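You operate a simulated robot arm through the tools that you are given. There is no shell and no other tool. Be economical: measure what you need, move in short steps, check, and stop when the job is done.

You run a simulated two-armed robot. Do the job below in one go: nothing can be reset, and whatever is moved stays where it is left.

JOB
Mop the mud off the taped floor patch, then dry it.
Fine: the damp blue mop first, the dry grey mop after; both back in the rack. Set down upright: blue mop, grey mop. What is to be rubbed or washed off counts as gone when no trace of it is left.

Only the result counts: the job must be done as asked and must still hold three seconds after the hand-in. Knocking over, shifting, dropping, spilling or breaking anything else fails it.

ROBOT AND FRAMES
Two 7-joint arms with two-finger parallel grippers on one trunk, on a base that drives. Base frame: it is fixed to the floor where the robot stands at the start and does not move with it; the origin is under the middle of the robot, x ahead of it, y to its left, z up. Units: mm, rad, N and s.
The left shoulder is at the start at [62, 199, 1104], the right one opposite. Places, roughly: broom rack [700, 0, 600]; mud marks [-400, 600, 0]; wet floor [-400, 600, 0]. Payload 1.57 kg a hand.
The TCP of each hand is the grasp point between the finger pads, 30 mm short of the fingertips. In the tool frame z runs along the fingers and y along their closing line. The gripper opens to 110 mm. The fingers are 24 mm wide and 12 mm thick; the gripper's body (48 by 112 mm) begins 78 mm behind the TCP.
Orientation is that of the tool frame in the base frame, as a unit quaternion [x, y, z, w]. With the fingers straight down and closing along the base's y, the tool's x points along the base's -x, its y along +y and its z along -z.

CONTROLS
- The arms move only by the tool step_arm. It takes "left_plan", "right_plan" or both (then of equal length, played together; a hand with none holds still); each is text: rows parted by semicolons, each of 7 numbers parted by spaces: the shift along the base's x, y, z in cm, then the turn, a rotation vector about the base's x, y, z in degrees, then the opening, from 0 (shut) to 1 (fully open). In form: x y z ax ay az grip; .... A call has 1 to 12 rows; each row shifts and turns the commanded pose from where the row before left it. A row lasts 0.2 s, in which the tool goes at most 50 mm and 0.15 rad; a call with a longer step from one row to the next is refused whole, and so is a gripper value outside its range. Where a pose cannot be reached the arm comes as near as it can. A force on the tool above 40 N (or 10 N above the force at the start of the call, whichever is more), or a blocked arm, ends the call early, and 0.2 s more pass. The fingers move at their own pace (about 72 mm/s each) and stop on an object; they squeeze with about 25 N. The grip force told is the motor's: it shows also when the fingers shut on nothing. Time passes only in rows, and 0.2 s behind the last, so rows that do not move let the fingers close. The reply holds the time, the measured pose of the TCP, the force on the tool along the base axes, the opening and the grip force, in the units named above and with some noise, with the torque about the TCP (base axes, N m) and any sound that the robot's microphone picked up, and new pictures: "pictures" is both (left out), scene, wrist or none (wrist: the cameras of the hands that moved).
- Cameras (640 x 400 px; columns grow to the right, rows downward): "scene" is now at [37.8, 58.7, 1666.4]; the picture's right is [1.00, -0.07, -0.00], its down [-0.07, -0.93, -0.36] and it looks along [0.02, 0.36, -0.93] (base axes); focal length 224 px, centre (320, 200). "left" rides on the left gripper at [70, -16, -141] in its tool frame; the picture's right is [0.23, 0.97, 0.00], its down [-0.85, 0.20, -0.48] and it looks along [-0.47, 0.11, 0.88] (tool axes); focal length 222 px, centre (320, 200). "right" rides on the right gripper at [70, 16, -141] in its tool frame; the picture's right is [-0.23, 0.97, 0.00], its down [-0.86, -0.20, -0.48] and it looks along [-0.47, -0.11, 0.88] (tool axes); focal length 222 px, centre (320, 200). There is no depth. A picture from a camera that has moved, and an enlarged one, comes with that camera's place and axes in the base frame and with its lens.
- move_column(by): slides the trunk up (or, below 0, down) by that many mm; the arms and the scene camera ride with it, the base frame stays. It gives what a move gives, with no picture.
- roll_base(legs): drives the robot by 1 to 6 legs, each [ahead, left, turn to the left] in mm, mm and rad, along the robot's own axes; the way and the turn of a leg run together, so that a leg with both is an arc; at most 1500 mm and 3.142 rad a leg. The arms and the cameras ride along, it lands a little off, and it stops where it bumps. It gives what a move gives, and a new picture of the scene camera.
- turn_head(pan, tilt): turns the head with the scene camera to pan (to the left, within 1.501 rad either way) and tilt (down, from -0.506 to 1.204), counted from straight ahead of the robot. It gives what a move gives, and a new picture of the scene camera.
- enlarge(camera, box): a new picture of the part [left, top, right, bottom] of that camera's present view, enlarged. No time passes.
- hand_in(): hands the job in; it is judged then, once.

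Go step by step. Nothing tells you exact positions but the pictures and the camera data: compare them with the known pose of the tool, close in by small moves and look again before you grip or let go. The budget is 120 turns and 260 pictures, counting those below and the enlarged ones. Unless the task says otherwise, let go and move clear before handing in, and close with one line.

The tools are called after "Request:" as name(argument=value, ...) on one line, values as JSON. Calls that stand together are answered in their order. step_arm: Moves the arms, as the interface text tells. Its arguments: {"type":"object","properties":{"left_plan":{"type":"string"},"right_plan":{"type":"string"},"pictures":{"type":"string","enum":["both","scene","wrist","none"]}},"required":[]} The other tools are called the same way: move_column (by) slides the trunk up or down; roll_base (legs) drives the base; turn_head (pan, tilt) turns the head that bears the scene camera; enlarge (camera, box) takes an enlarged picture of a part of a camera's view; hand_in () hands the job in.

At the start:

```text
clock: 0.0
left_tcp_pos: [296.7, 449.4, 1051.2]
left_ee_rot: [0.001, 1.0, -0.001, -0.001]
left_force: [0.9, 0.3, 0.1]
left_torque: [-0.02, -0.03, -0.02]
left_gripper_width: 109.9
left_gripper_force: 0.1
right_tcp_pos: [307.5, 53.1, 1041.8]
right_ee_rot: [0.0, 1.0, -0.002, 0.0]
right_force: [0.6, -0.7, -0.6]
right_torque: [0.0, -0.03, 0.01]
right_gripper_width: 109.8
right_gripper_force: 0.1
trunk travel left (down, up): [-700.0, 290.0]
robot x, y, heading: [-2.2, -2.8, -0.0]
head pan, tilt: [1.499, 1.201]
```

scene: 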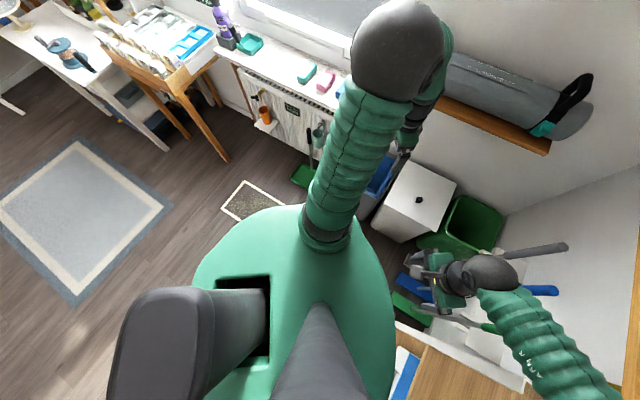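
right: 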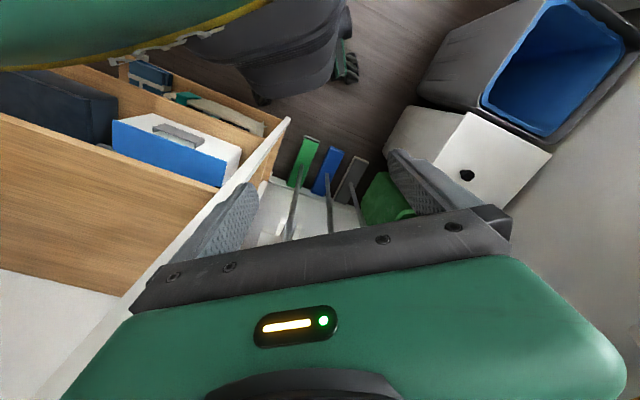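
left: 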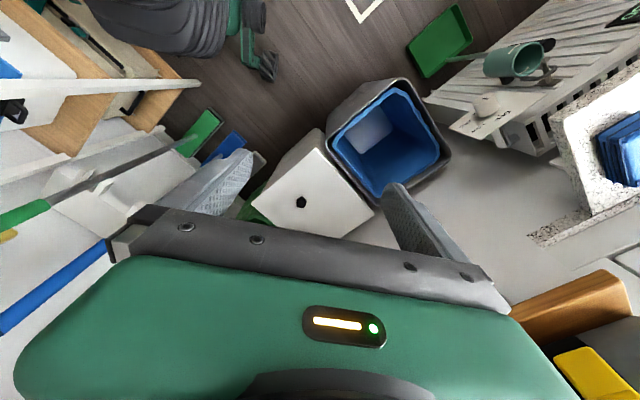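

I see the taped patch to the left-rear and the broom rack ahead with several handles. I'll look at the rack first.

Request:
turn_head(pan=0.0, tilt=0.9)

Request:
enlarge(camera="right", box=[200, 100, 480, 275])

```text
clock: 1.6
left_tcp_pos: [296.2, 449.0, 1051.0]
left_ee_rot: [0.0, 1.0, 0.001, 0.001]
left_force: [-0.6, -1.2, 0.0]
left_torque: [-0.01, 0.02, -0.01]
left_gripper_width: 109.9
left_gripper_force: 0.1
right_tcp_pos: [308.1, 53.0, 1041.5]
right_ee_rot: [-0.001, 1.0, -0.001, 0.0]
right_force: [0.6, -0.6, -0.2]
right_torque: [0.01, 0.04, 0.01]
right_gripper_width: 110.0
right_gripper_force: 0.0
trunk travel left (down, up): [-700.0, 290.0]
robot x, y, heading: [-0.8, 1.8, -0.003]
head pan, tilt: [0.0, 0.901]
camera scene: at [109.3, 2.9, 1686.1], right [0.0, -1.0, 0.0], down [-0.78, 0.0, -0.62], along [0.62, 0.0, -0.78], focal length 224 px, centre (320, 200)
```

scene: 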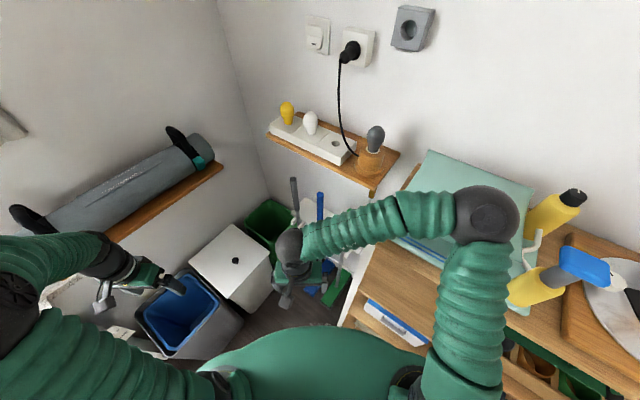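

```text
2.29 times, centred on (340, 188) of right
camera zoom: at [238.3, 69.7, 1183.0], right [0.23, 0.97, 0.0], down [0.86, -0.2, 0.48], along [0.47, -0.11, -0.88], focal length 508 px, centre (274, 229)
```

zoom: 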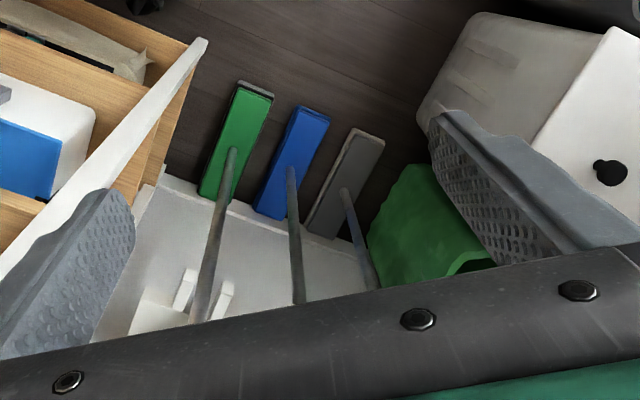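

The rack holds three mops: green, blue and grey, from right to left. My right arm hides it from the head camera, so I'll back off for a clear view.

Request:
roll_base(legs=[[-350, 0, 0]])

Request:
enlarge(camera="right", box=[0, 0, 640, 400])

```text
clock: 3.9
left_tcp_pos: [-45.9, 446.8, 1051.1]
left_ee_rot: [0.004, 1.0, -0.001, -0.001]
left_force: [0.0, -0.1, -0.1]
left_torque: [0.0, -0.02, 0.01]
left_gripper_width: 110.0
left_gripper_force: 0.1
right_tcp_pos: [-39.7, 51.5, 1041.1]
right_ee_rot: [0.003, 1.0, -0.001, 0.0]
right_force: [0.0, 0.1, -0.1]
right_torque: [0.01, 0.01, 0.02]
right_gripper_width: 110.0
right_gripper_force: 0.0
trunk travel left (down, up): [-700.0, 290.0]
robot x, y, heading: [-348.1, -0.8, -0.008]
head pan, tilt: [0.0, 0.901]
camera scene: at [-235.9, 3.4, 1685.9], right [-0.01, -1.0, 0.0], down [-0.79, 0.01, -0.62], along [0.62, -0.01, -0.79], focal length 224 px, centre (320, 200)
```

scene: 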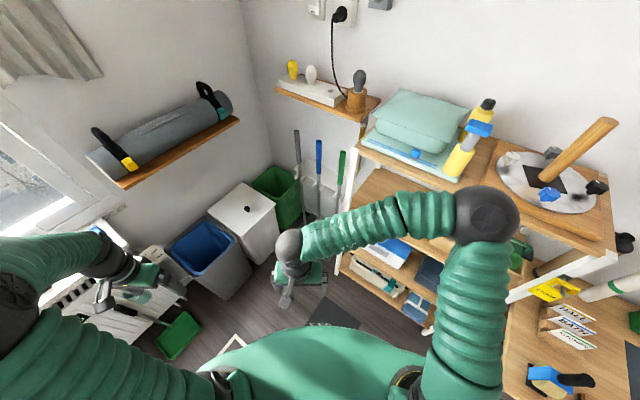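

```text
1.00 times, centred on (320, 200) of right (not enlarged: the box is as wide or as high as the picture)
camera zoom: at [-107.6, 69.1, 1182.5], right [0.23, 0.97, 0.0], down [0.85, -0.21, 0.48], along [0.46, -0.11, -0.88], focal length 222 px, centre (320, 200)
```

zoom: 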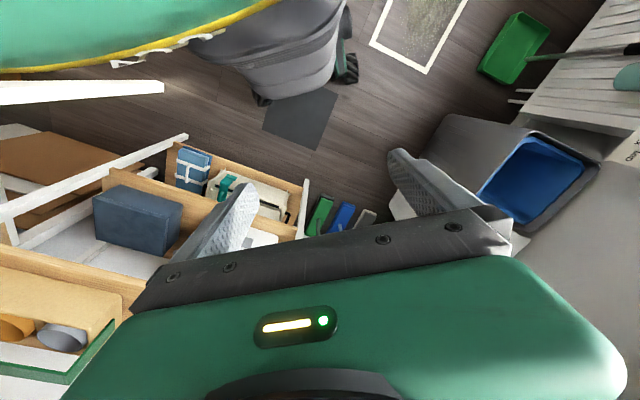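

I'll zoom in on the mops in the rack.

Request:
enlarge(camera="scene", box=[250, 120, 370, 195])

Request:
enlarge(camera="scene", box=[250, 170, 410, 330])

```text
5.33 times, centred on (310, 158) of scene
camera zoom: at [-235.9, 3.4, 1685.9], right [-0.01, -1.0, 0.0], down [-0.79, 0.01, -0.62], along [0.62, -0.01, -0.79], focal length 1196 px, centre (373, 427)
```

zoom: 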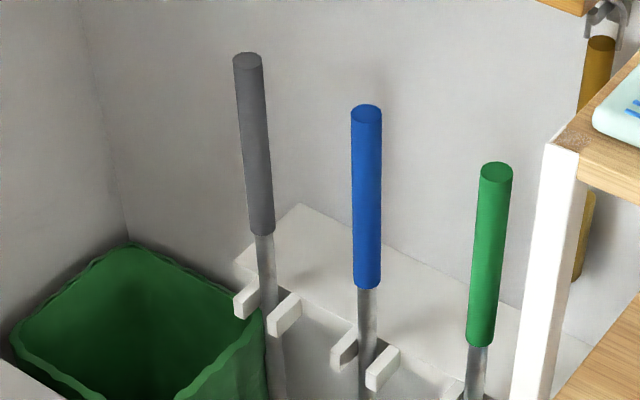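

```text
2.50 times, centred on (330, 250) of scene
camera zoom: at [-235.9, 3.4, 1685.9], right [-0.01, -1.0, 0.0], down [-0.79, 0.01, -0.62], along [0.62, -0.01, -0.79], focal length 560 px, centre (295, 75)
```

zoom: 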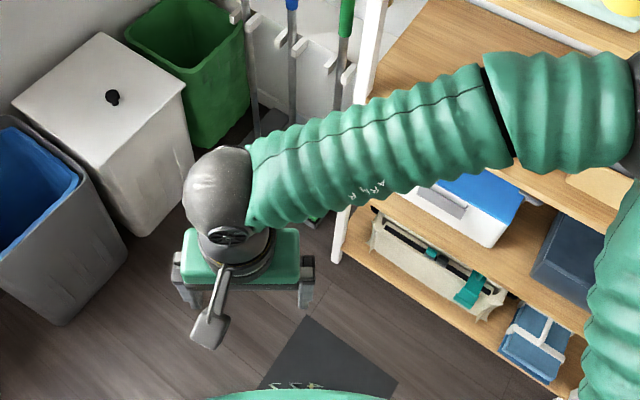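

The rack and floor patch appear turned about -35° against my frame, with bins left of the rack and a cabinet right of it. I'll turn square to the rack and move nearer, staying clear of the bins.

Request:
roll_base(legs=[[0, 0, -0.62], [150, 330, 0]])

Request:
enlarge(camera="left", box=[0, 0, 640, 400])

```text
clock: 7.9
left_tcp_pos: [468.5, 366.2, 1052.8]
left_ee_rot: [0.309, 0.951, 0.001, 0.0]
left_force: [0.8, 0.5, 0.3]
left_torque: [0.01, 0.01, 0.01]
left_gripper_width: 109.8
left_gripper_force: 0.1
right_tcp_pos: [243.2, 40.4, 1041.3]
right_ee_rot: [0.309, 0.951, 0.002, 0.001]
right_force: [-0.6, -0.1, -0.5]
right_torque: [-0.04, -0.01, -0.01]
right_gripper_width: 110.1
right_gripper_force: 0.1
trunk travel left (down, up): [-700.0, 290.0]
robot x, y, heading: [-36.7, 180.1, -0.631]
head pan, tilt: [0.0, 0.901]
camera scene: at [52.6, 114.9, 1686.2], right [-0.59, -0.81, 0.0], down [-0.63, 0.46, -0.62], along [0.5, -0.36, -0.78], focal length 224 px, centre (320, 200)
```

scene: 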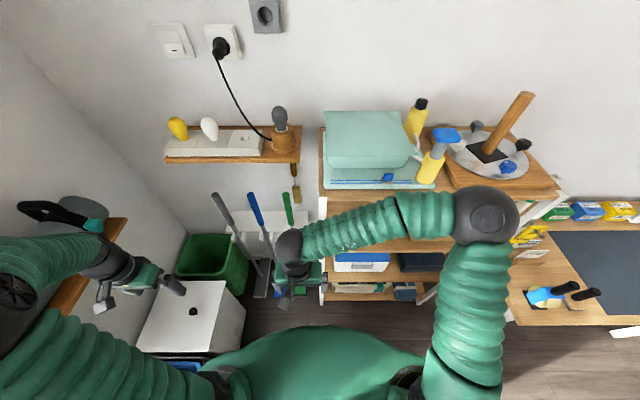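

```text
1.00 times, centred on (320, 200) of left (not enlarged: the box is as wide or as high as the picture)
camera zoom: at [402.1, 394.2, 1194.1], right [0.39, 0.92, 0.0], down [0.81, -0.34, 0.48], along [0.44, -0.18, -0.88], focal length 222 px, centre (320, 200)
```

zoom: 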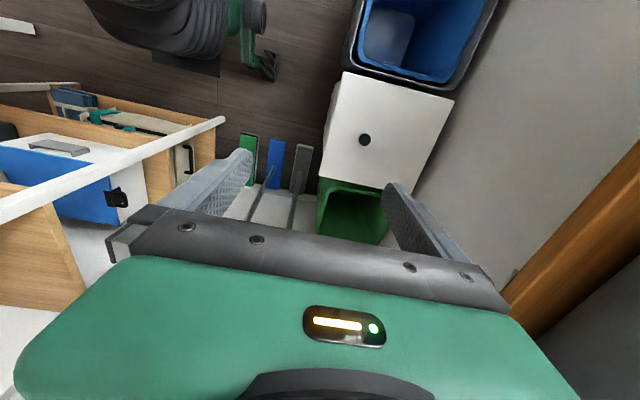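

Now I'm square to the rack. I'll move the right arm aside to the right, and turn the left hand to point horizontally forward.

Request:
step_arm(left_plan="-0.71 -1.74 -0.9 -4.84 -6.62 0 1; -0.71 -1.74 -0.9 -4.84 -6.62 0 1; -0.71 -1.74 -0.9 -4.84 -6.62 0 1; -0.71 -1.74 -0.9 -4.84 -6.62 0 1; -0.71 -1.74 -0.9 -4.84 -6.62 0 1; -0.71 -1.74 -0.9 -4.84 -6.62 0 1; -0.71 -1.74 -0.9 -4.84 -6.62 0 1; -0.71 -1.74 -0.9 -4.84 -6.62 0 1; -0.71 -1.74 -0.9 -4.84 -6.62 0 1; -0.71 -1.74 -0.9 -4.84 -6.62 0 1; -0.71 -1.74 -0.9 -4.84 -6.62 0 1; 0 0 0 0 0 0 1", right_plan="-1.8 -2.4 0 0 0 0 1; -1.8 -2.4 0 0 0 0 1; -1.8 -2.4 0 0 0 0 1; -1.8 -2.4 0 0 0 0 1; -1.8 -2.4 0 0 0 0 1; -1.8 -2.4 0 0 0 0 1; -1.8 -2.4 0 0 0 0 1; -1.8 -2.4 0 0 0 0 1; -1.8 -2.4 0 0 0 0 1; -1.8 -2.4 0 0 0 0 1; -1.8 -2.4 0 0 0 0 1; 0 0 0 0 0 0 1")

```text
clock: 10.5
left_tcp_pos: [573.6, 184.4, 968.2]
left_ee_rot: [0.217, 0.673, -0.22, 0.672]
left_force: [-0.7, -0.1, 0.4]
left_torque: [0.01, 0.05, 0.01]
left_gripper_width: 110.1
left_gripper_force: 0.0
left hand out of reach, approached as far as the arm can: row 4, 5, 6, 7, 9, 10, 11
right_tcp_pos: [45.6, -221.3, 1041.7]
right_ee_rot: [0.309, 0.951, 0.001, 0.002]
right_force: [0.5, 0.3, 0.2]
right_torque: [0.0, 0.01, -0.01]
right_gripper_width: 109.9
right_gripper_force: 0.1
trunk travel left (down, up): [-700.0, 290.0]
robot x, y, heading: [-35.7, 180.3, -0.631]
head pan, tilt: [0.0, 0.901]
camera scene: at [54.6, 117.2, 1686.2], right [-0.59, -0.81, 0.0], down [-0.63, 0.46, -0.62], along [0.5, -0.36, -0.78], focal length 224 px, centre (320, 200)
camera right: at [-0.7, -167.3, 1183.1], right [0.76, 0.65, 0.0], down [0.57, -0.66, 0.48], along [0.32, -0.36, -0.88], focal length 222 px, centre (320, 200)
camera left: at [450.6, 255.3, 897.9], right [0.57, 0.79, -0.23], down [-0.27, 0.45, 0.85], along [0.77, -0.43, 0.47], focal length 222 px, centre (320, 200)
```

scene: 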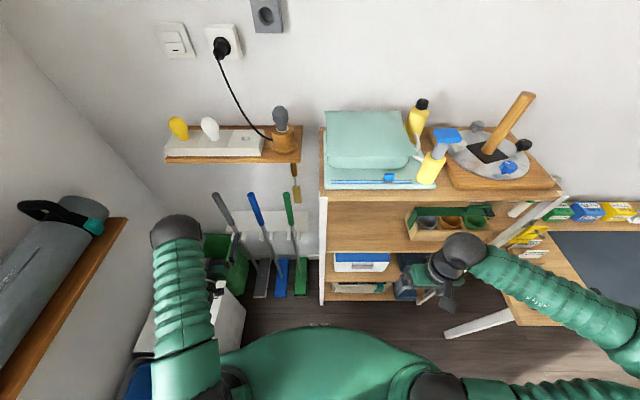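
right: 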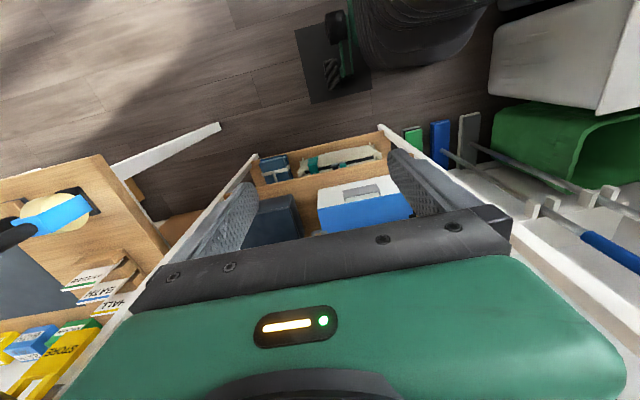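
left: 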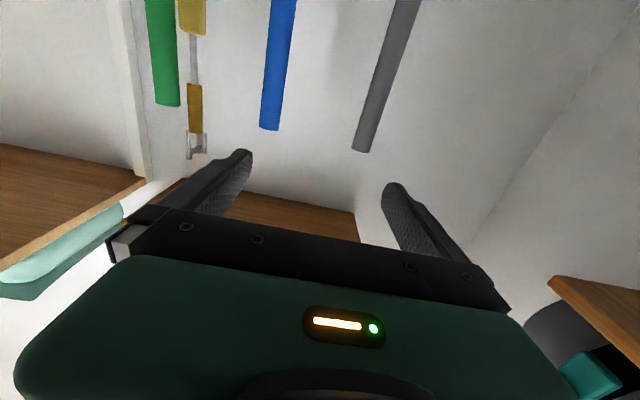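

The left hand is horizontal. Now zoom into the rack for positions.

Request:
enlarge(camera="scene", box=[190, 180, 334, 305])

Request:
enlarge(camera="right", box=[380, 80, 640, 260])

```text
3.20 times, centred on (262, 242) of scene
camera zoom: at [54.6, 117.2, 1686.2], right [-0.59, -0.81, 0.0], down [-0.63, 0.46, -0.62], along [0.5, -0.36, -0.78], focal length 718 px, centre (506, 64)
```

zoom: 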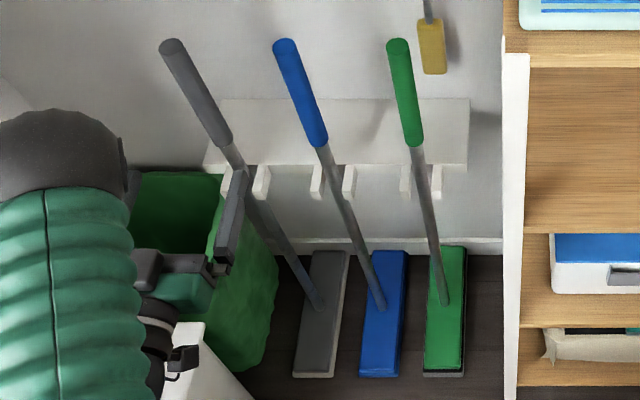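

```text
2.22 times, centred on (510, 170) of right
camera zoom: at [-0.7, -167.3, 1183.1], right [0.76, 0.65, 0.0], down [0.57, -0.66, 0.48], along [0.32, -0.36, -0.88], focal length 494 px, centre (-102, 267)
```

zoom: 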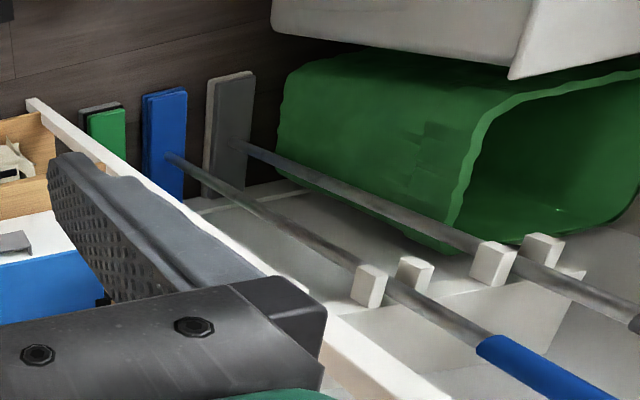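

Blue handle is about 696 mm ahead and 286 mm to my left (vertical, prongs at z≈640, head on floor); grey is 143 mm further left. I'll back off a little, lower the trunk so the hand works at about z≈700, and look again.

Request:
roll_base(legs=[[-150, 0, 0]])

Request:
move_column(by=-280)

Request:
step_arm(left_plan="-0.8 -0.6 0 0 0 0 1; -0.8 -0.6 0 0 0 0 1;-0.8 -0.6 0 0 0 0 1;-0.8 -0.6 0 0 0 0 1; 0 0 0 0 0 0 1", pictures="both")

```text
clock: 11.8
left_tcp_pos: [456.5, 270.6, 966.6]
left_ee_rot: [0.219, 0.673, -0.22, 0.671]
left_force: [0.4, 0.1, 0.1]
left_torque: [0.01, 0.03, 0.01]
left_gripper_width: 109.8
left_gripper_force: 0.0
right_tcp_pos: [-72.5, -134.8, 1041.2]
right_ee_rot: [0.309, 0.951, 0.0, 0.0]
right_force: [0.3, 0.1, -0.4]
right_torque: [-0.03, -0.01, 0.01]
right_gripper_width: 109.9
right_gripper_force: 0.1
trunk travel left (down, up): [-700.0, 290.0]
robot x, y, heading: [-154.5, 270.1, -0.632]
head pan, tilt: [0.0, 0.901]
camera scene: at [-61.5, 202.4, 1685.9], right [-0.59, -0.81, 0.0], down [-0.63, 0.46, -0.62], along [0.5, -0.36, -0.79], focal length 224 px, centre (320, 200)
```

scene: 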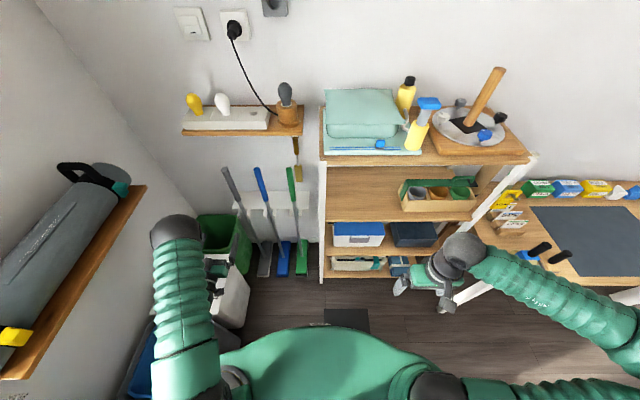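

```text
clock: 14.7
left_tcp_pos: [453.5, 272.0, 687.9]
left_ee_rot: [0.219, 0.672, -0.221, 0.672]
left_force: [-0.6, -0.5, -0.4]
left_torque: [0.01, -0.02, 0.05]
left_gripper_width: 110.2
left_gripper_force: 0.0
right_tcp_pos: [-75.3, -133.1, 762.6]
right_ee_rot: [0.309, 0.951, -0.001, 0.002]
right_force: [-0.2, 1.2, -1.0]
right_torque: [0.0, 0.03, 0.0]
right_gripper_width: 110.1
right_gripper_force: 0.0
trunk travel left (down, up): [-420.0, 570.0]
robot x, y, heading: [-155.0, 268.5, -0.632]
head pan, tilt: [0.0, 0.901]
```

```text
clock: 15.9
left_tcp_pos: [443.2, 240.5, 692.2]
left_ee_rot: [0.219, 0.673, -0.221, 0.67]
left_force: [0.1, -0.5, 0.1]
left_torque: [-0.04, -0.01, 0.03]
left_gripper_width: 110.1
left_gripper_force: 0.1
left hand out of reach, approached as far as the arm can: row 1, 2, 3, 4
right_tcp_pos: [-75.4, -133.6, 762.2]
right_ee_rot: [0.309, 0.951, 0.0, 0.001]
right_force: [0.5, 1.0, 0.4]
right_torque: [-0.01, 0.0, 0.0]
right_gripper_width: 109.8
right_gripper_force: 0.0
trunk travel left (down, up): [-420.0, 570.0]
robot x, y, heading: [-152.6, 268.6, -0.628]
head pan, tilt: [0.0, 0.901]
camera scene: at [-64.7, 204.7, 1406.1], right [-0.59, -0.81, 0.0], down [-0.63, 0.46, -0.62], along [0.5, -0.36, -0.78], focal length 224 px, centre (320, 200)
camera left: at [319.7, 312.2, 622.1], right [0.57, 0.79, -0.23], down [-0.26, 0.44, 0.86], along [0.77, -0.43, 0.46], focal length 222 px, centre (320, 200)
```

scene: 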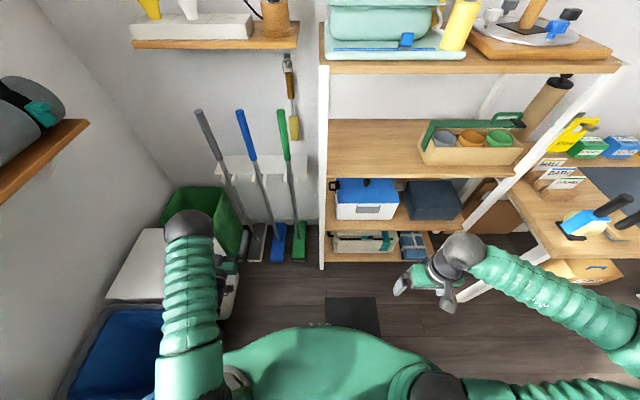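
left: 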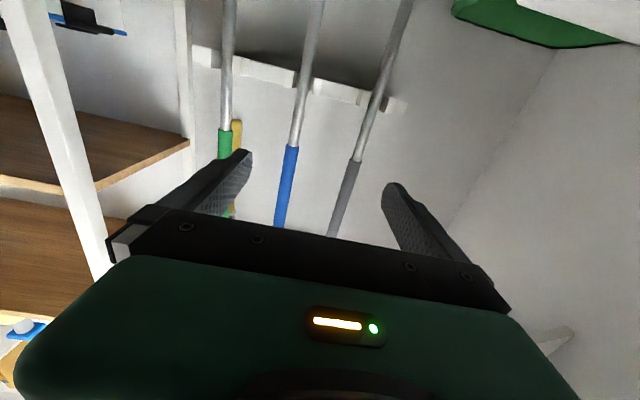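

Blue handle is at about (695, 0). I'll tuck the right arm in, roll forward 150 mm and shift the left hand to line up with the handle.

Request:
step_arm(right_plan="2.2 3.0 0 0 0 0 1; 2.2 3.0 0 0 0 0 1; 2.2 3.0 0 0 0 0 1; 2.2 3.0 0 0 0 0 1", left_plan="0 0 0 0 0 0 1; -0.7 -0.9 0 0 0 0 0.7; -0.7 -0.9 0 0 0 0 0.7; 0 0 0 0 0 0 0.7", pictures="none")

Request:
roll_base(legs=[[150, 0, 0]])

Request:
enlarge(camera="left", box=[0, 0, 640, 400])

```text
clock: 16.9
left_tcp_pos: [434.8, 221.6, 692.2]
left_ee_rot: [0.219, 0.674, -0.222, 0.67]
left_force: [0.9, 0.2, -0.1]
left_torque: [0.04, -0.02, -0.01]
left_gripper_width: 77.1
left_gripper_force: 0.0
left hand out of reach, approached as far as the arm can: row 3
right_tcp_pos: [16.9, -11.1, 761.8]
right_ee_rot: [0.309, 0.951, -0.001, 0.0]
right_force: [-0.4, 0.2, -0.7]
right_torque: [0.01, 0.01, 0.0]
right_gripper_width: 110.1
right_gripper_force: 0.3
trunk travel left (down, up): [-420.0, 570.0]
robot x, y, heading: [-156.6, 264.6, -0.629]
head pan, tilt: [0.0, 0.901]
```

```text
clock: 18.2
left_tcp_pos: [557.6, 131.0, 692.5]
left_ee_rot: [0.219, 0.674, -0.221, 0.67]
left_force: [0.6, -0.1, -0.4]
left_torque: [-0.03, 0.01, -0.01]
left_gripper_width: 77.1
left_gripper_force: 0.0
right_tcp_pos: [137.1, -101.2, 761.6]
right_ee_rot: [0.309, 0.951, 0.0, 0.001]
right_force: [-0.4, -0.3, 0.0]
right_torque: [-0.03, 0.03, 0.02]
right_gripper_width: 110.0
right_gripper_force: 0.0
trunk travel left (down, up): [-420.0, 570.0]
robot x, y, heading: [-32.1, 177.0, -0.631]
head pan, tilt: [0.0, 0.901]
camera scene: at [59.4, 115.4, 1406.0], right [-0.59, -0.81, 0.0], down [-0.63, 0.46, -0.62], along [0.5, -0.36, -0.79], focal length 224 px, centre (320, 200)
```

scene: 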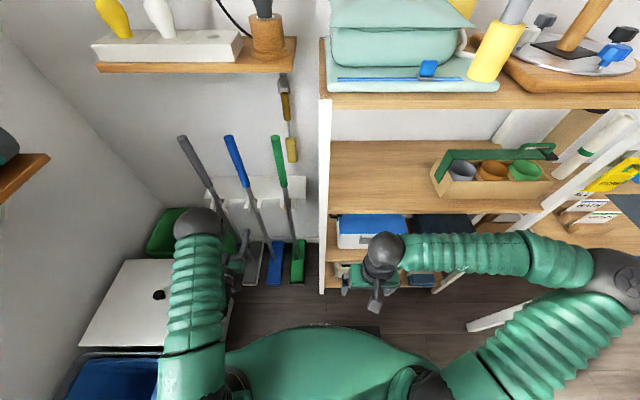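

```text
1.00 times, centred on (320, 200) of left (not enlarged: the box is as wide or as high as the picture)
camera zoom: at [433.6, 202.3, 622.9], right [0.57, 0.79, -0.23], down [-0.26, 0.44, 0.86], along [0.78, -0.43, 0.46], focal length 222 px, centre (320, 200)
```

zoom: 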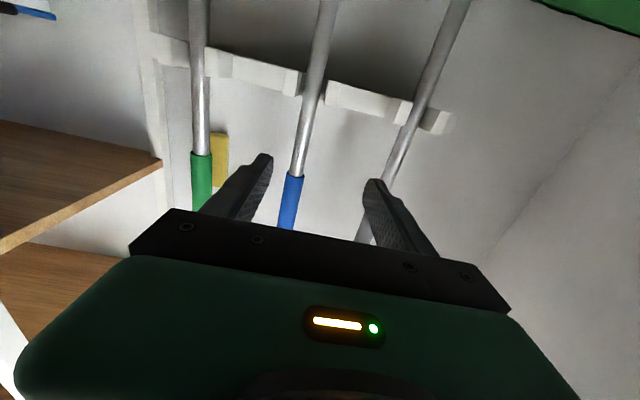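

The blue handle lies between the fingers, about 188 mm ahead and 25 mm right. I'll close in most of the way and check.

Request:
step_arm(left_plan="-0.75 -1.0 0 0 0 0 0.7; -0.75 -1.0 0 0 0 0 0.7; 2.42 -1.77 0 0 0 0 0.7; 2.42 -1.77 0 0 0 0 0.7; 2.42 -1.77 0 0 0 0 0.7; 2.42 -1.77 0 0 0 0 0.7; 0 0 0 0 0 0 0.7")

```text
clock: 19.9
left_tcp_pos: [656.0, 65.2, 698.9]
left_ee_rot: [0.222, 0.673, -0.227, 0.668]
left_force: [-0.3, -0.2, -0.6]
left_torque: [-0.02, 0.01, -0.02]
left_gripper_width: 77.3
left_gripper_force: 0.0
left hand out of reach, approached as far as the arm can: row 1, 2, 4, 5
right_tcp_pos: [135.6, -100.1, 763.4]
right_ee_rot: [0.309, 0.951, -0.001, 0.002]
right_force: [0.6, -0.3, -0.2]
right_torque: [0.0, -0.05, 0.02]
right_gripper_width: 110.2
right_gripper_force: 0.2
trunk travel left (down, up): [-420.0, 570.0]
robot x, y, heading: [-30.5, 178.9, -0.634]
head pan, tilt: [0.0, 0.901]
camera scene: at [58.0, 116.0, 1406.1], right [-0.59, -0.81, 0.0], down [-0.63, 0.46, -0.62], along [0.5, -0.37, -0.78], focal length 224 px, centre (320, 200)
camera left: at [533.1, 137.5, 629.7], right [0.58, 0.78, -0.23], down [-0.26, 0.45, 0.86], along [0.77, -0.44, 0.46], focal length 222 px, centre (320, 200)
```

scene: 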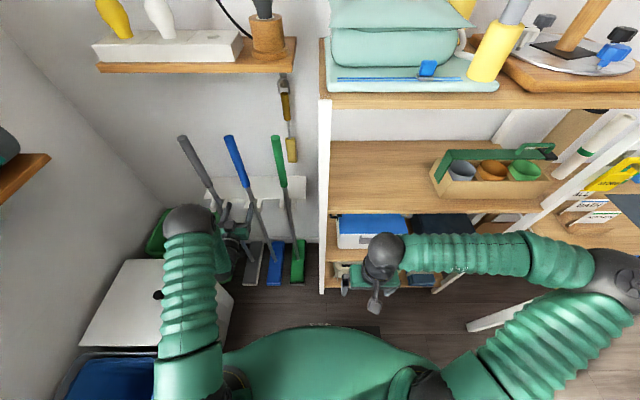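
left: 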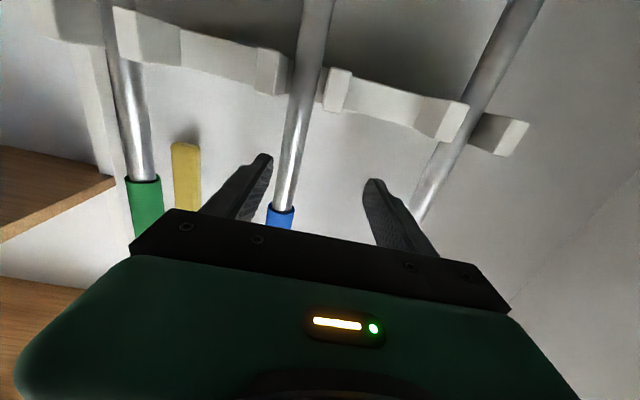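

The hand needs about 30 mm more to the right before entering; I'll strafe the base.

Request:
roll_base(legs=[[0, -30, 0]])

Request:
enlarge(camera="left", box=[0, 0, 640, 400])

```text
clock: 20.7
left_tcp_pos: [646.6, 52.2, 695.2]
left_ee_rot: [0.216, 0.675, -0.228, 0.668]
left_force: [0.1, 0.4, 0.7]
left_torque: [0.0, -0.01, -0.05]
left_gripper_width: 77.1
left_gripper_force: 0.1
right_tcp_pos: [127.3, -114.9, 762.8]
right_ee_rot: [0.308, 0.951, -0.007, -0.001]
right_force: [0.4, -0.3, 0.2]
right_torque: [0.0, 0.03, -0.01]
right_gripper_width: 110.0
right_gripper_force: 0.0
trunk travel left (down, up): [-420.0, 570.0]
robot x, y, heading: [-46.6, 155.1, -0.631]
head pan, tilt: [0.0, 0.901]
camera scene: at [53.3, 108.2, 1405.9], right [-0.59, -0.81, 0.01], down [-0.64, 0.46, -0.62], along [0.49, -0.37, -0.79], focal length 224 px, centre (320, 200)
```

scene: 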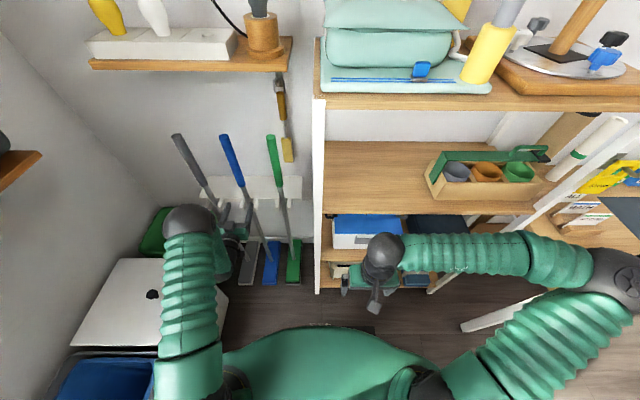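

```text
1.00 times, centred on (320, 200) of left (not enlarged: the box is as wide or as high as the picture)
camera zoom: at [522.5, 123.7, 625.0], right [0.58, 0.78, -0.25], down [-0.25, 0.46, 0.85], along [0.78, -0.43, 0.46], focal length 222 px, centre (320, 200)
```

zoom: 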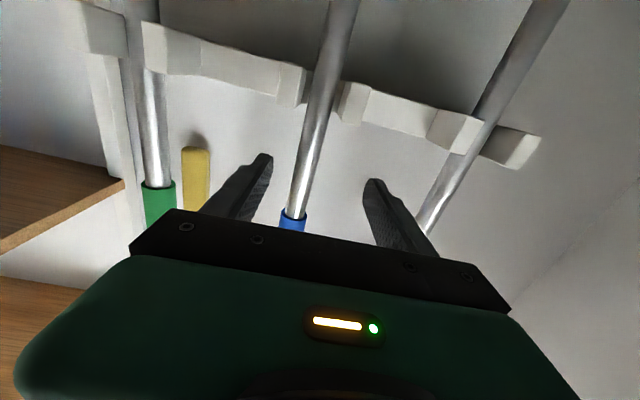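

Now nicely centred. Go forward 70 mm and look before closing.

Request:
step_arm(left_plan="1.7 -1.65 0 0 0 0 0.7; 1.7 -1.65 0 0 0 0 0.7; 1.7 -1.65 0 0 0 0 0.7; 0 0 0 0 0 0 0.7", pictures="wrist")

```text
clock: 21.7
left_tcp_pos: [694.4, -2.2, 701.8]
left_ee_rot: [0.222, 0.673, -0.227, 0.668]
left_force: [-0.5, -0.7, 1.3]
left_torque: [0.02, -0.01, 0.05]
left_gripper_width: 77.0
left_gripper_force: 0.0
left hand out of reach, approached as far as the arm can: row 3
right_tcp_pos: [117.7, -122.4, 761.0]
right_ee_rot: [0.309, 0.951, 0.0, 0.003]
right_force: [-0.9, -0.6, 0.1]
right_torque: [0.03, 0.0, -0.03]
right_gripper_width: 109.8
right_gripper_force: 0.2
trunk travel left (down, up): [-420.0, 570.0]
robot x, y, heading: [-50.5, 158.3, -0.631]
head pan, tilt: [0.0, 0.901]
camera left: at [570.6, 70.5, 631.8], right [0.59, 0.77, -0.24], down [-0.25, 0.45, 0.86], along [0.77, -0.44, 0.46], focal length 222 px, centre (320, 200)
```

left: 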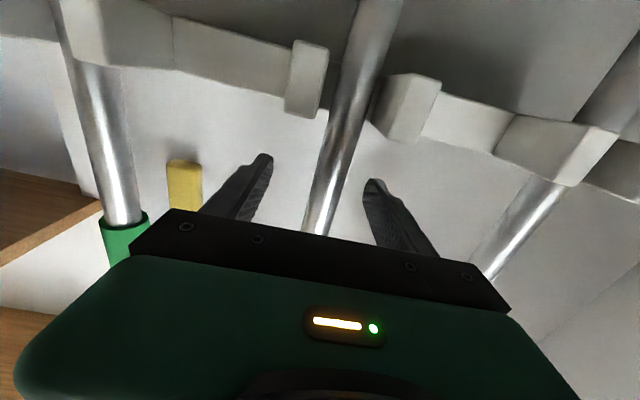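

Centred between the fingers; close the grip.

Request:
step_arm(left_plan="0 0 0 0 0 0 0.2; 0 0 0 0 0 0 0; 0 0 0 0 0 0 0; 0 0 0 0 0 0 0", pictures="wrist")

```text
clock: 22.7
left_tcp_pos: [695.2, 0.6, 699.1]
left_ee_rot: [0.222, 0.673, -0.229, 0.667]
left_force: [0.4, 1.3, 0.6]
left_torque: [0.65, -0.16, 0.1]
left_gripper_width: 21.8
left_gripper_force: 25.3
right_tcp_pos: [119.6, -121.5, 762.4]
right_ee_rot: [0.308, 0.951, -0.002, 0.002]
right_force: [0.0, -0.2, 0.5]
right_torque: [-0.01, 0.01, -0.01]
right_gripper_width: 110.0
right_gripper_force: 0.0
trunk travel left (down, up): [-420.0, 570.0]
robot x, y, heading: [-43.6, 158.2, -0.63]
head pan, tilt: [0.0, 0.901]
camera left: at [572.1, 73.3, 630.3], right [0.59, 0.77, -0.24], down [-0.25, 0.45, 0.86], along [0.77, -0.44, 0.46], focal length 222 px, centre (320, 200)
```

left: 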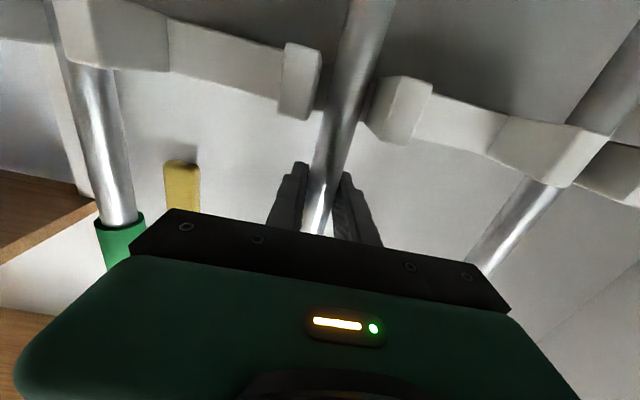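

Gripped: pole 22 mm. Lift 40 mm.

Request:
step_arm(left_plan="0 0 1 0 0 0 0; 0 0 1 0 0 0 0; 0 0 1 0 0 0 0; 0 0 1 0 0 0 0; 0 0 0 0 0 0 0", pictures="both")

```text
clock: 23.9
left_tcp_pos: [694.4, 1.7, 737.2]
left_ee_rot: [0.221, 0.674, -0.226, 0.668]
left_force: [0.0, -0.5, -7.9]
left_torque: [0.01, -0.02, 0.0]
left_gripper_width: 21.6
left_gripper_force: 25.2
right_tcp_pos: [119.5, -121.3, 762.2]
right_ee_rot: [0.309, 0.951, -0.001, 0.001]
right_force: [0.0, -0.6, -0.9]
right_torque: [0.0, 0.0, 0.02]
right_gripper_width: 110.2
right_gripper_force: 0.2
trunk travel left (down, up): [-420.0, 570.0]
robot x, y, heading: [-43.1, 157.1, -0.63]
head pan, tilt: [0.0, 0.901]
camera scene: at [45.0, 94.1, 1405.8], right [-0.59, -0.81, 0.0], down [-0.64, 0.46, -0.62], along [0.5, -0.36, -0.79], focal length 224 px, centre (320, 200)
camera left: at [571.4, 72.7, 668.6], right [0.58, 0.78, -0.24], down [-0.26, 0.45, 0.86], along [0.77, -0.44, 0.46], focal length 222 px, centre (320, 200)
```

scene: 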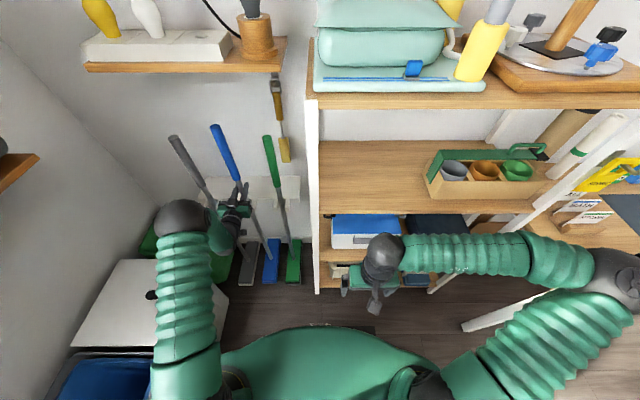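
left: 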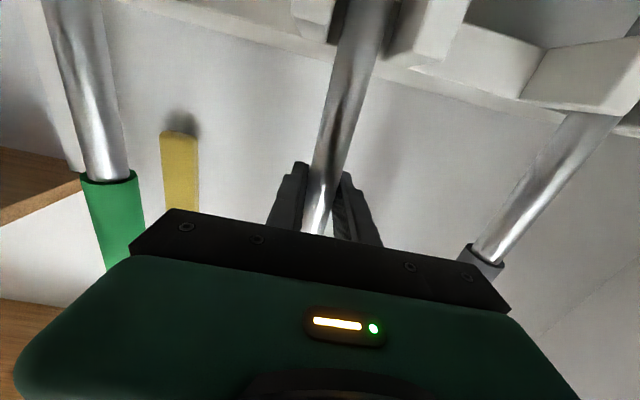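

The blue mop hangs free (about 8 N). Before pulling out I check the gap to the bins on the left.

Request:
enlarge(camera="scene", box=[60, 190, 340, 365])

Request:
enlarge(camera="right", box=[0, 0, 640, 400])

```text
2.29 times, centred on (200, 278) of scene
camera zoom: at [45.0, 94.1, 1405.8], right [-0.59, -0.81, 0.0], down [-0.64, 0.46, -0.62], along [0.5, -0.36, -0.79], focal length 512 px, centre (594, 23)
```

zoom: 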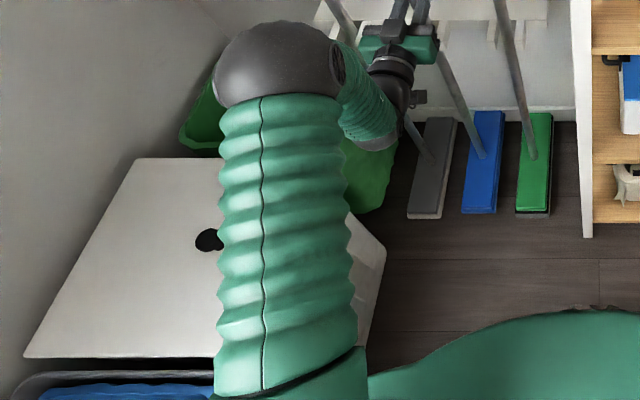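

```text
1.00 times, centred on (320, 200) of right (not enlarged: the box is as wide or as high as the picture)
camera zoom: at [74.5, -65.8, 903.3], right [0.76, 0.66, 0.0], down [0.57, -0.66, 0.48], along [0.32, -0.37, -0.88], focal length 222 px, centre (320, 200)
```

zoom: 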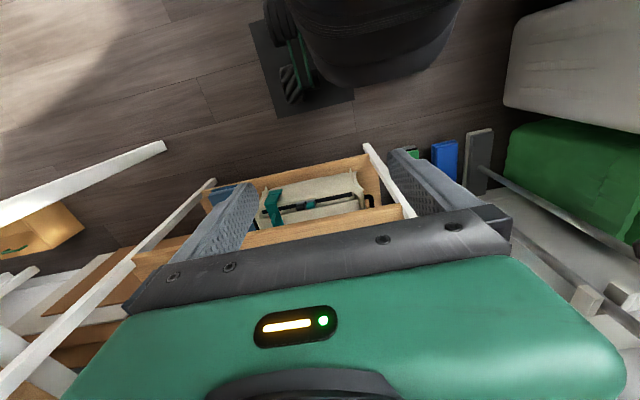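

Plenty of room. Pull the mop straight out by backing the base 330 mm, and look right and left.

Request:
roll_base(legs=[[-330, 0, 0]])

Request:
turn_head(pan=-1.4, tilt=0.7)

Request:
turn_head(pan=1.4, tilt=0.8)

```text
clock: 26.1
left_tcp_pos: [416.2, 207.9, 739.2]
left_ee_rot: [0.219, 0.673, -0.225, 0.669]
left_force: [0.1, -0.2, -7.3]
left_torque: [0.01, -0.08, -0.03]
left_gripper_width: 21.7
left_gripper_force: 24.9
right_tcp_pos: [-157.3, 82.2, 762.0]
right_ee_rot: [0.307, 0.952, -0.002, 0.002]
right_force: [0.2, 0.2, -0.5]
right_torque: [-0.02, 0.0, 0.01]
right_gripper_width: 109.9
right_gripper_force: 0.1
trunk travel left (down, up): [-420.0, 570.0]
robot x, y, heading: [-327.3, 359.2, -0.626]
head pan, tilt: [0.0, 0.901]
camera scene: at [-234.9, 297.9, 1405.9], right [-0.59, -0.81, 0.0], down [-0.64, 0.46, -0.62], along [0.5, -0.36, -0.79], focal length 224 px, centre (320, 200)
```

scene: 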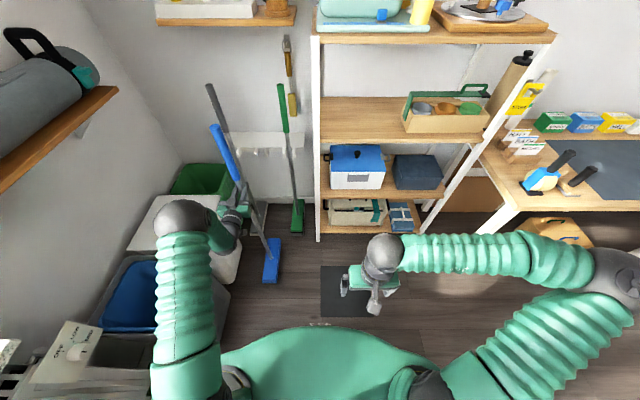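

```text
clock: 27.7
left_tcp_pos: [414.8, 207.6, 740.3]
left_ee_rot: [0.218, 0.674, -0.225, 0.669]
left_force: [-0.2, 0.1, -8.1]
left_torque: [0.03, -0.04, 0.0]
left_gripper_width: 21.7
left_gripper_force: 25.1
right_tcp_pos: [-157.3, 83.7, 763.2]
right_ee_rot: [0.306, 0.952, -0.001, 0.003]
right_force: [-0.9, -0.2, -0.3]
right_torque: [0.01, -0.02, 0.01]
right_gripper_width: 109.9
right_gripper_force: 0.2
trunk travel left (down, up): [-420.0, 570.0]
robot x, y, heading: [-324.8, 358.0, -0.626]
head pan, tilt: [-1.4, 0.7]
camera scene: at [-332.6, 265.3, 1422.3], right [-0.9, 0.44, 0.0], down [0.28, 0.58, -0.76], along [-0.34, -0.69, -0.64], focal length 224 px, centre (320, 200)
```

scene: 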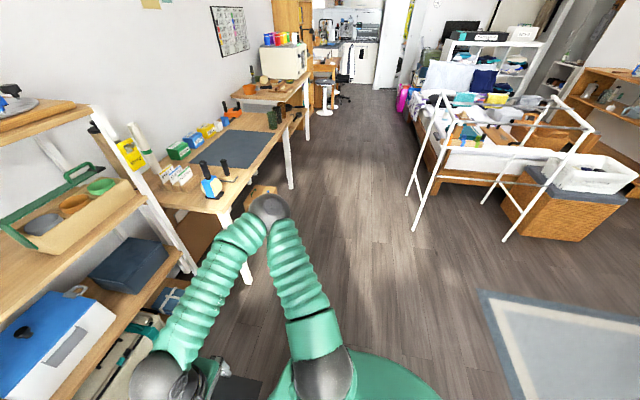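

```text
clock: 30.1
left_tcp_pos: [415.9, 207.3, 739.2]
left_ee_rot: [0.219, 0.673, -0.225, 0.669]
left_force: [0.1, -1.0, -8.0]
left_torque: [0.03, -0.01, -0.01]
left_gripper_width: 22.0
left_gripper_force: 25.1
right_tcp_pos: [-158.5, 83.7, 762.4]
right_ee_rot: [0.305, 0.952, -0.001, 0.003]
right_force: [0.2, 1.3, -0.5]
right_torque: [0.03, -0.01, -0.02]
right_gripper_width: 109.8
right_gripper_force: 0.0
trunk travel left (down, up): [-420.0, 570.0]
robot x, y, heading: [-323.9, 355.8, -0.629]
head pan, tilt: [1.4, 0.799]
camera scene: at [-237.5, 398.1, 1414.0], right [0.7, -0.72, 0.0], down [-0.52, -0.5, -0.7], along [0.5, 0.49, -0.72], focal length 224 px, centre (320, 200)
```

scene: 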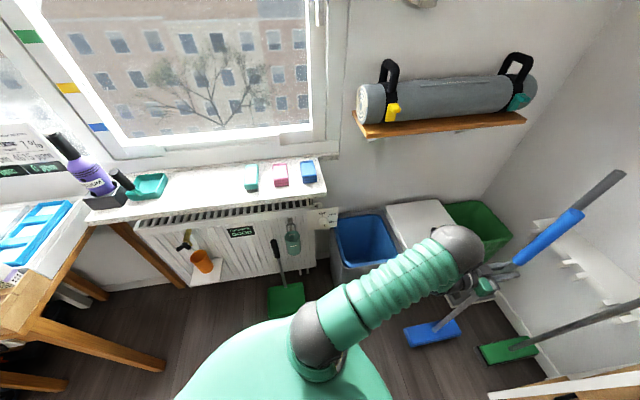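

The mop came out cleanly and hangs straight. The floor behind/right of me is open, so I'll move diagonally back-right, away from bins and cabinet, then turn left to face the patch at about heading 20°.

Request:
roll_base(legs=[[-360, -560, 0], [0, 0, 0.97]])

Request:
turn_head(pan=0.4, tilt=0.9)

```text
clock: 36.3
left_tcp_pos: [-402.6, 636.6, 739.0]
left_ee_rot: [-0.115, 0.698, 0.109, 0.698]
left_force: [-0.3, 0.4, -7.9]
left_torque: [0.02, -0.02, -0.01]
left_gripper_width: 21.8
left_gripper_force: 25.0
right_tcp_pos: [-631.6, 95.4, 761.6]
right_ee_rot: [-0.166, 0.986, -0.001, 0.003]
right_force: [0.6, 0.2, -0.1]
right_torque: [-0.02, 0.03, 0.02]
right_gripper_width: 110.0
right_gripper_force: 0.0
trunk travel left (down, up): [-420.0, 570.0]
robot x, y, heading: [-951.1, 117.9, 0.328]
head pan, tilt: [1.4, 0.799]
camera scene: at [-933.7, 211.7, 1414.0], right [0.99, 0.16, 0.0], down [0.11, -0.71, -0.7], along [-0.11, 0.69, -0.72], focal length 224 px, centre (320, 200)
```

scene: 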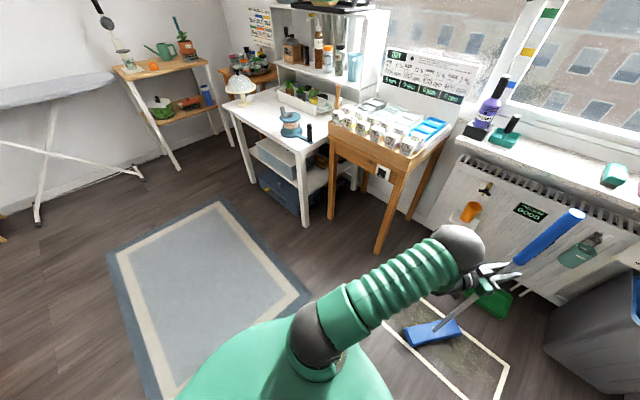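

```text
clock: 37.6
left_tcp_pos: [-404.2, 636.2, 741.5]
left_ee_rot: [-0.116, 0.698, 0.109, 0.698]
left_force: [0.4, -0.4, -8.0]
left_torque: [0.01, 0.07, -0.01]
left_gripper_width: 21.8
left_gripper_force: 25.1
right_tcp_pos: [-633.4, 95.6, 762.9]
right_ee_rot: [-0.166, 0.986, 0.0, 0.004]
right_force: [0.4, -0.1, 1.0]
right_torque: [0.02, -0.02, 0.0]
right_gripper_width: 110.1
right_gripper_force: 0.0
trunk travel left (down, up): [-420.0, 570.0]
robot x, y, heading: [-957.0, 115.6, 0.331]
head pan, tilt: [0.4, 0.901]
camera scene: at [-864.8, 182.7, 1405.9], right [0.67, -0.74, 0.0], down [-0.59, -0.52, -0.62], along [0.46, 0.41, -0.79], focal length 224 px, centre (320, 200)
```

scene: 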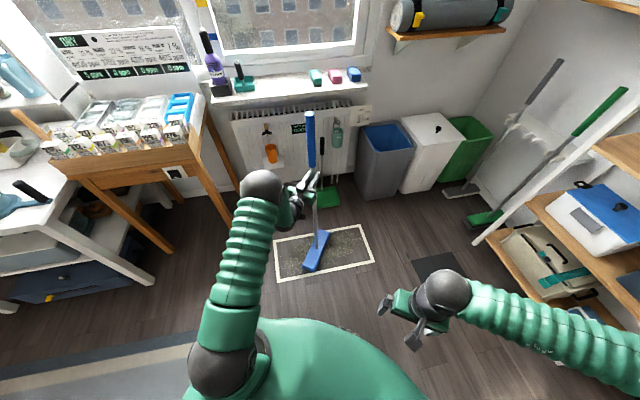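

The blue mop now hangs above the patch. Zoom on the patch.

Request:
enlarge(camera="scene", box=[245, 195, 405, 295])

```text
4.00 times, centred on (325, 245) of scene
camera zoom: at [-864.8, 182.7, 1405.9], right [0.67, -0.74, 0.0], down [-0.59, -0.52, -0.62], along [0.46, 0.41, -0.79], focal length 897 px, centre (300, 20)
```

zoom: 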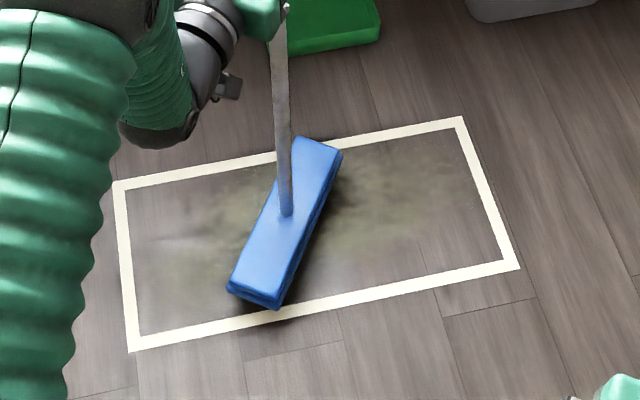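

The patch is centred near (-360, 610), about 630×290 mm, long axis at -36°. The mop is at its middle. I'll tuck in the right arm and lower the mop until it touches.

Request:
step_arm(left_plan="0 0 -0.8 0 0 0 0; 0 0 -0.8 0 0 0 0; 0 0 -0.8 0 0 0 0; 0 0 -0.8 0 0 0 0; 0 0 -0.5 0 0 0 0; 0 0 -0.4 0 0 0 0; 0 0 0 0 0 0 0", right_plan="-0.6 1.9 0 0 0 0 0.5; -0.6 1.9 0 0 0 0 0.5; -0.6 1.9 0 0 0 0 0.5; -0.6 1.9 0 0 0 0 0.5; -0.6 1.9 0 0 0 0 0.5; 0 0 0 0 0 0 0.5; 0 0 0 0 0 0 0.5", pictures="scene")

```text
clock: 39.2
left_tcp_pos: [-403.8, 637.1, 701.9]
left_ee_rot: [-0.114, 0.697, 0.106, 0.7]
left_force: [3.0, 0.6, 0.3]
left_torque: [0.07, -0.19, 0.0]
left_gripper_width: 21.7
left_gripper_force: 25.2
right_tcp_pos: [-663.7, 190.8, 763.6]
right_ee_rot: [-0.166, 0.986, -0.001, 0.004]
right_force: [-0.3, -0.7, 0.1]
right_torque: [0.0, 0.0, 0.01]
right_gripper_width: 54.9
right_gripper_force: 0.0
trunk travel left (down, up): [-420.0, 570.0]
robot x, y, heading: [-958.0, 116.4, 0.334]
head pan, tilt: [0.4, 0.901]
camera scene: at [-865.6, 181.8, 1406.1], right [0.67, -0.74, 0.0], down [-0.59, -0.52, -0.62], along [0.46, 0.41, -0.79], focal length 224 px, centre (320, 200)
```

scene: 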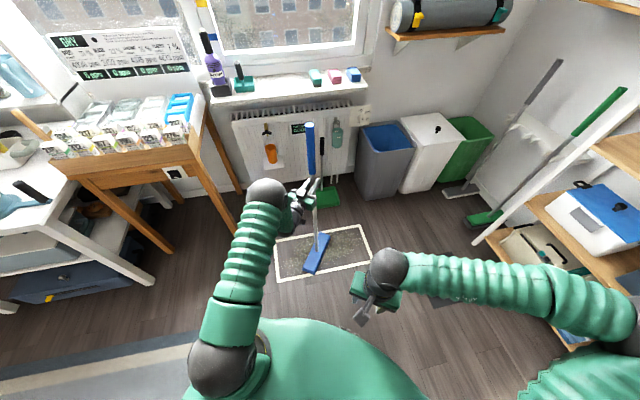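

The mop is on the floor with about 8 N. Press slightly more and try a stroke with the base along the patch.

Request:
step_arm(left_plan="0 0 -0.2 0 0 0 0; 0 0 0 0 0 0 0", pictures="none")

Request:
roll_base(legs=[[70, -98, 0]])

Request:
enlarge(camera="scene", box=[225, 95, 401, 295])

```text
clock: 39.8
left_tcp_pos: [-403.5, 636.8, 702.5]
left_ee_rot: [-0.114, 0.696, 0.107, 0.701]
left_force: [4.2, 0.5, 12.0]
left_torque: [0.08, -0.13, -0.02]
left_gripper_width: 21.5
left_gripper_force: 25.0
right_tcp_pos: [-666.2, 189.1, 763.3]
right_ee_rot: [-0.166, 0.986, 0.001, 0.005]
right_force: [-0.1, 0.4, 0.3]
right_torque: [-0.01, -0.01, -0.04]
right_gripper_width: 55.1
right_gripper_force: 0.0
trunk travel left (down, up): [-420.0, 570.0]
robot x, y, heading: [-956.1, 121.1, 0.329]
head pan, tilt: [0.4, 0.901]
```

```text
clock: 41.0
left_tcp_pos: [-311.1, 569.1, 703.0]
left_ee_rot: [-0.115, 0.694, 0.107, 0.703]
left_force: [-4.2, -1.3, 30.4]
left_torque: [0.74, 0.05, 0.0]
left_gripper_width: 24.8
left_gripper_force: 24.9
right_tcp_pos: [-569.2, 122.1, 764.0]
right_ee_rot: [-0.168, 0.986, 0.0, 0.007]
right_force: [-0.4, 0.4, 0.2]
right_torque: [0.01, -0.01, -0.01]
right_gripper_width: 55.2
right_gripper_force: 0.0
trunk travel left (down, up): [-420.0, 570.0]
robot x, y, heading: [-855.9, 53.3, 0.334]
head pan, tilt: [0.4, 0.901]
camera scene: at [-776.0, 113.5, 1406.8], right [0.67, -0.74, 0.0], down [-0.58, -0.52, -0.62], along [0.46, 0.41, -0.78], focal length 224 px, centre (320, 200)
```

scene: 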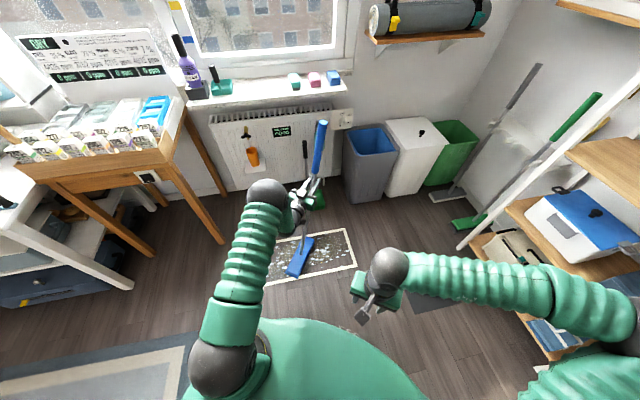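

```text
2.00 times, centred on (313, 195) of scene
camera zoom: at [-776.0, 113.5, 1406.8], right [0.67, -0.74, 0.0], down [-0.58, -0.52, -0.62], along [0.46, 0.41, -0.78], focal length 448 px, centre (334, 210)
```

zoom: 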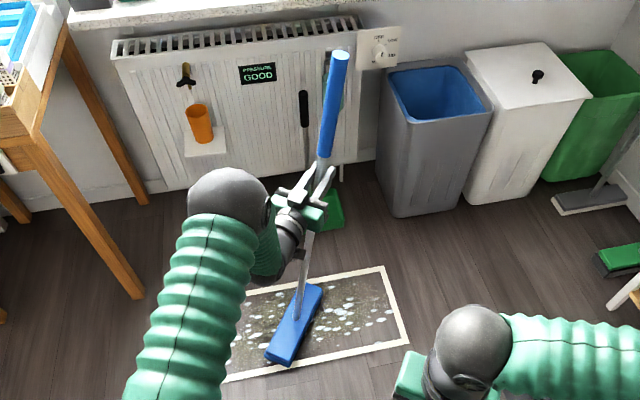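

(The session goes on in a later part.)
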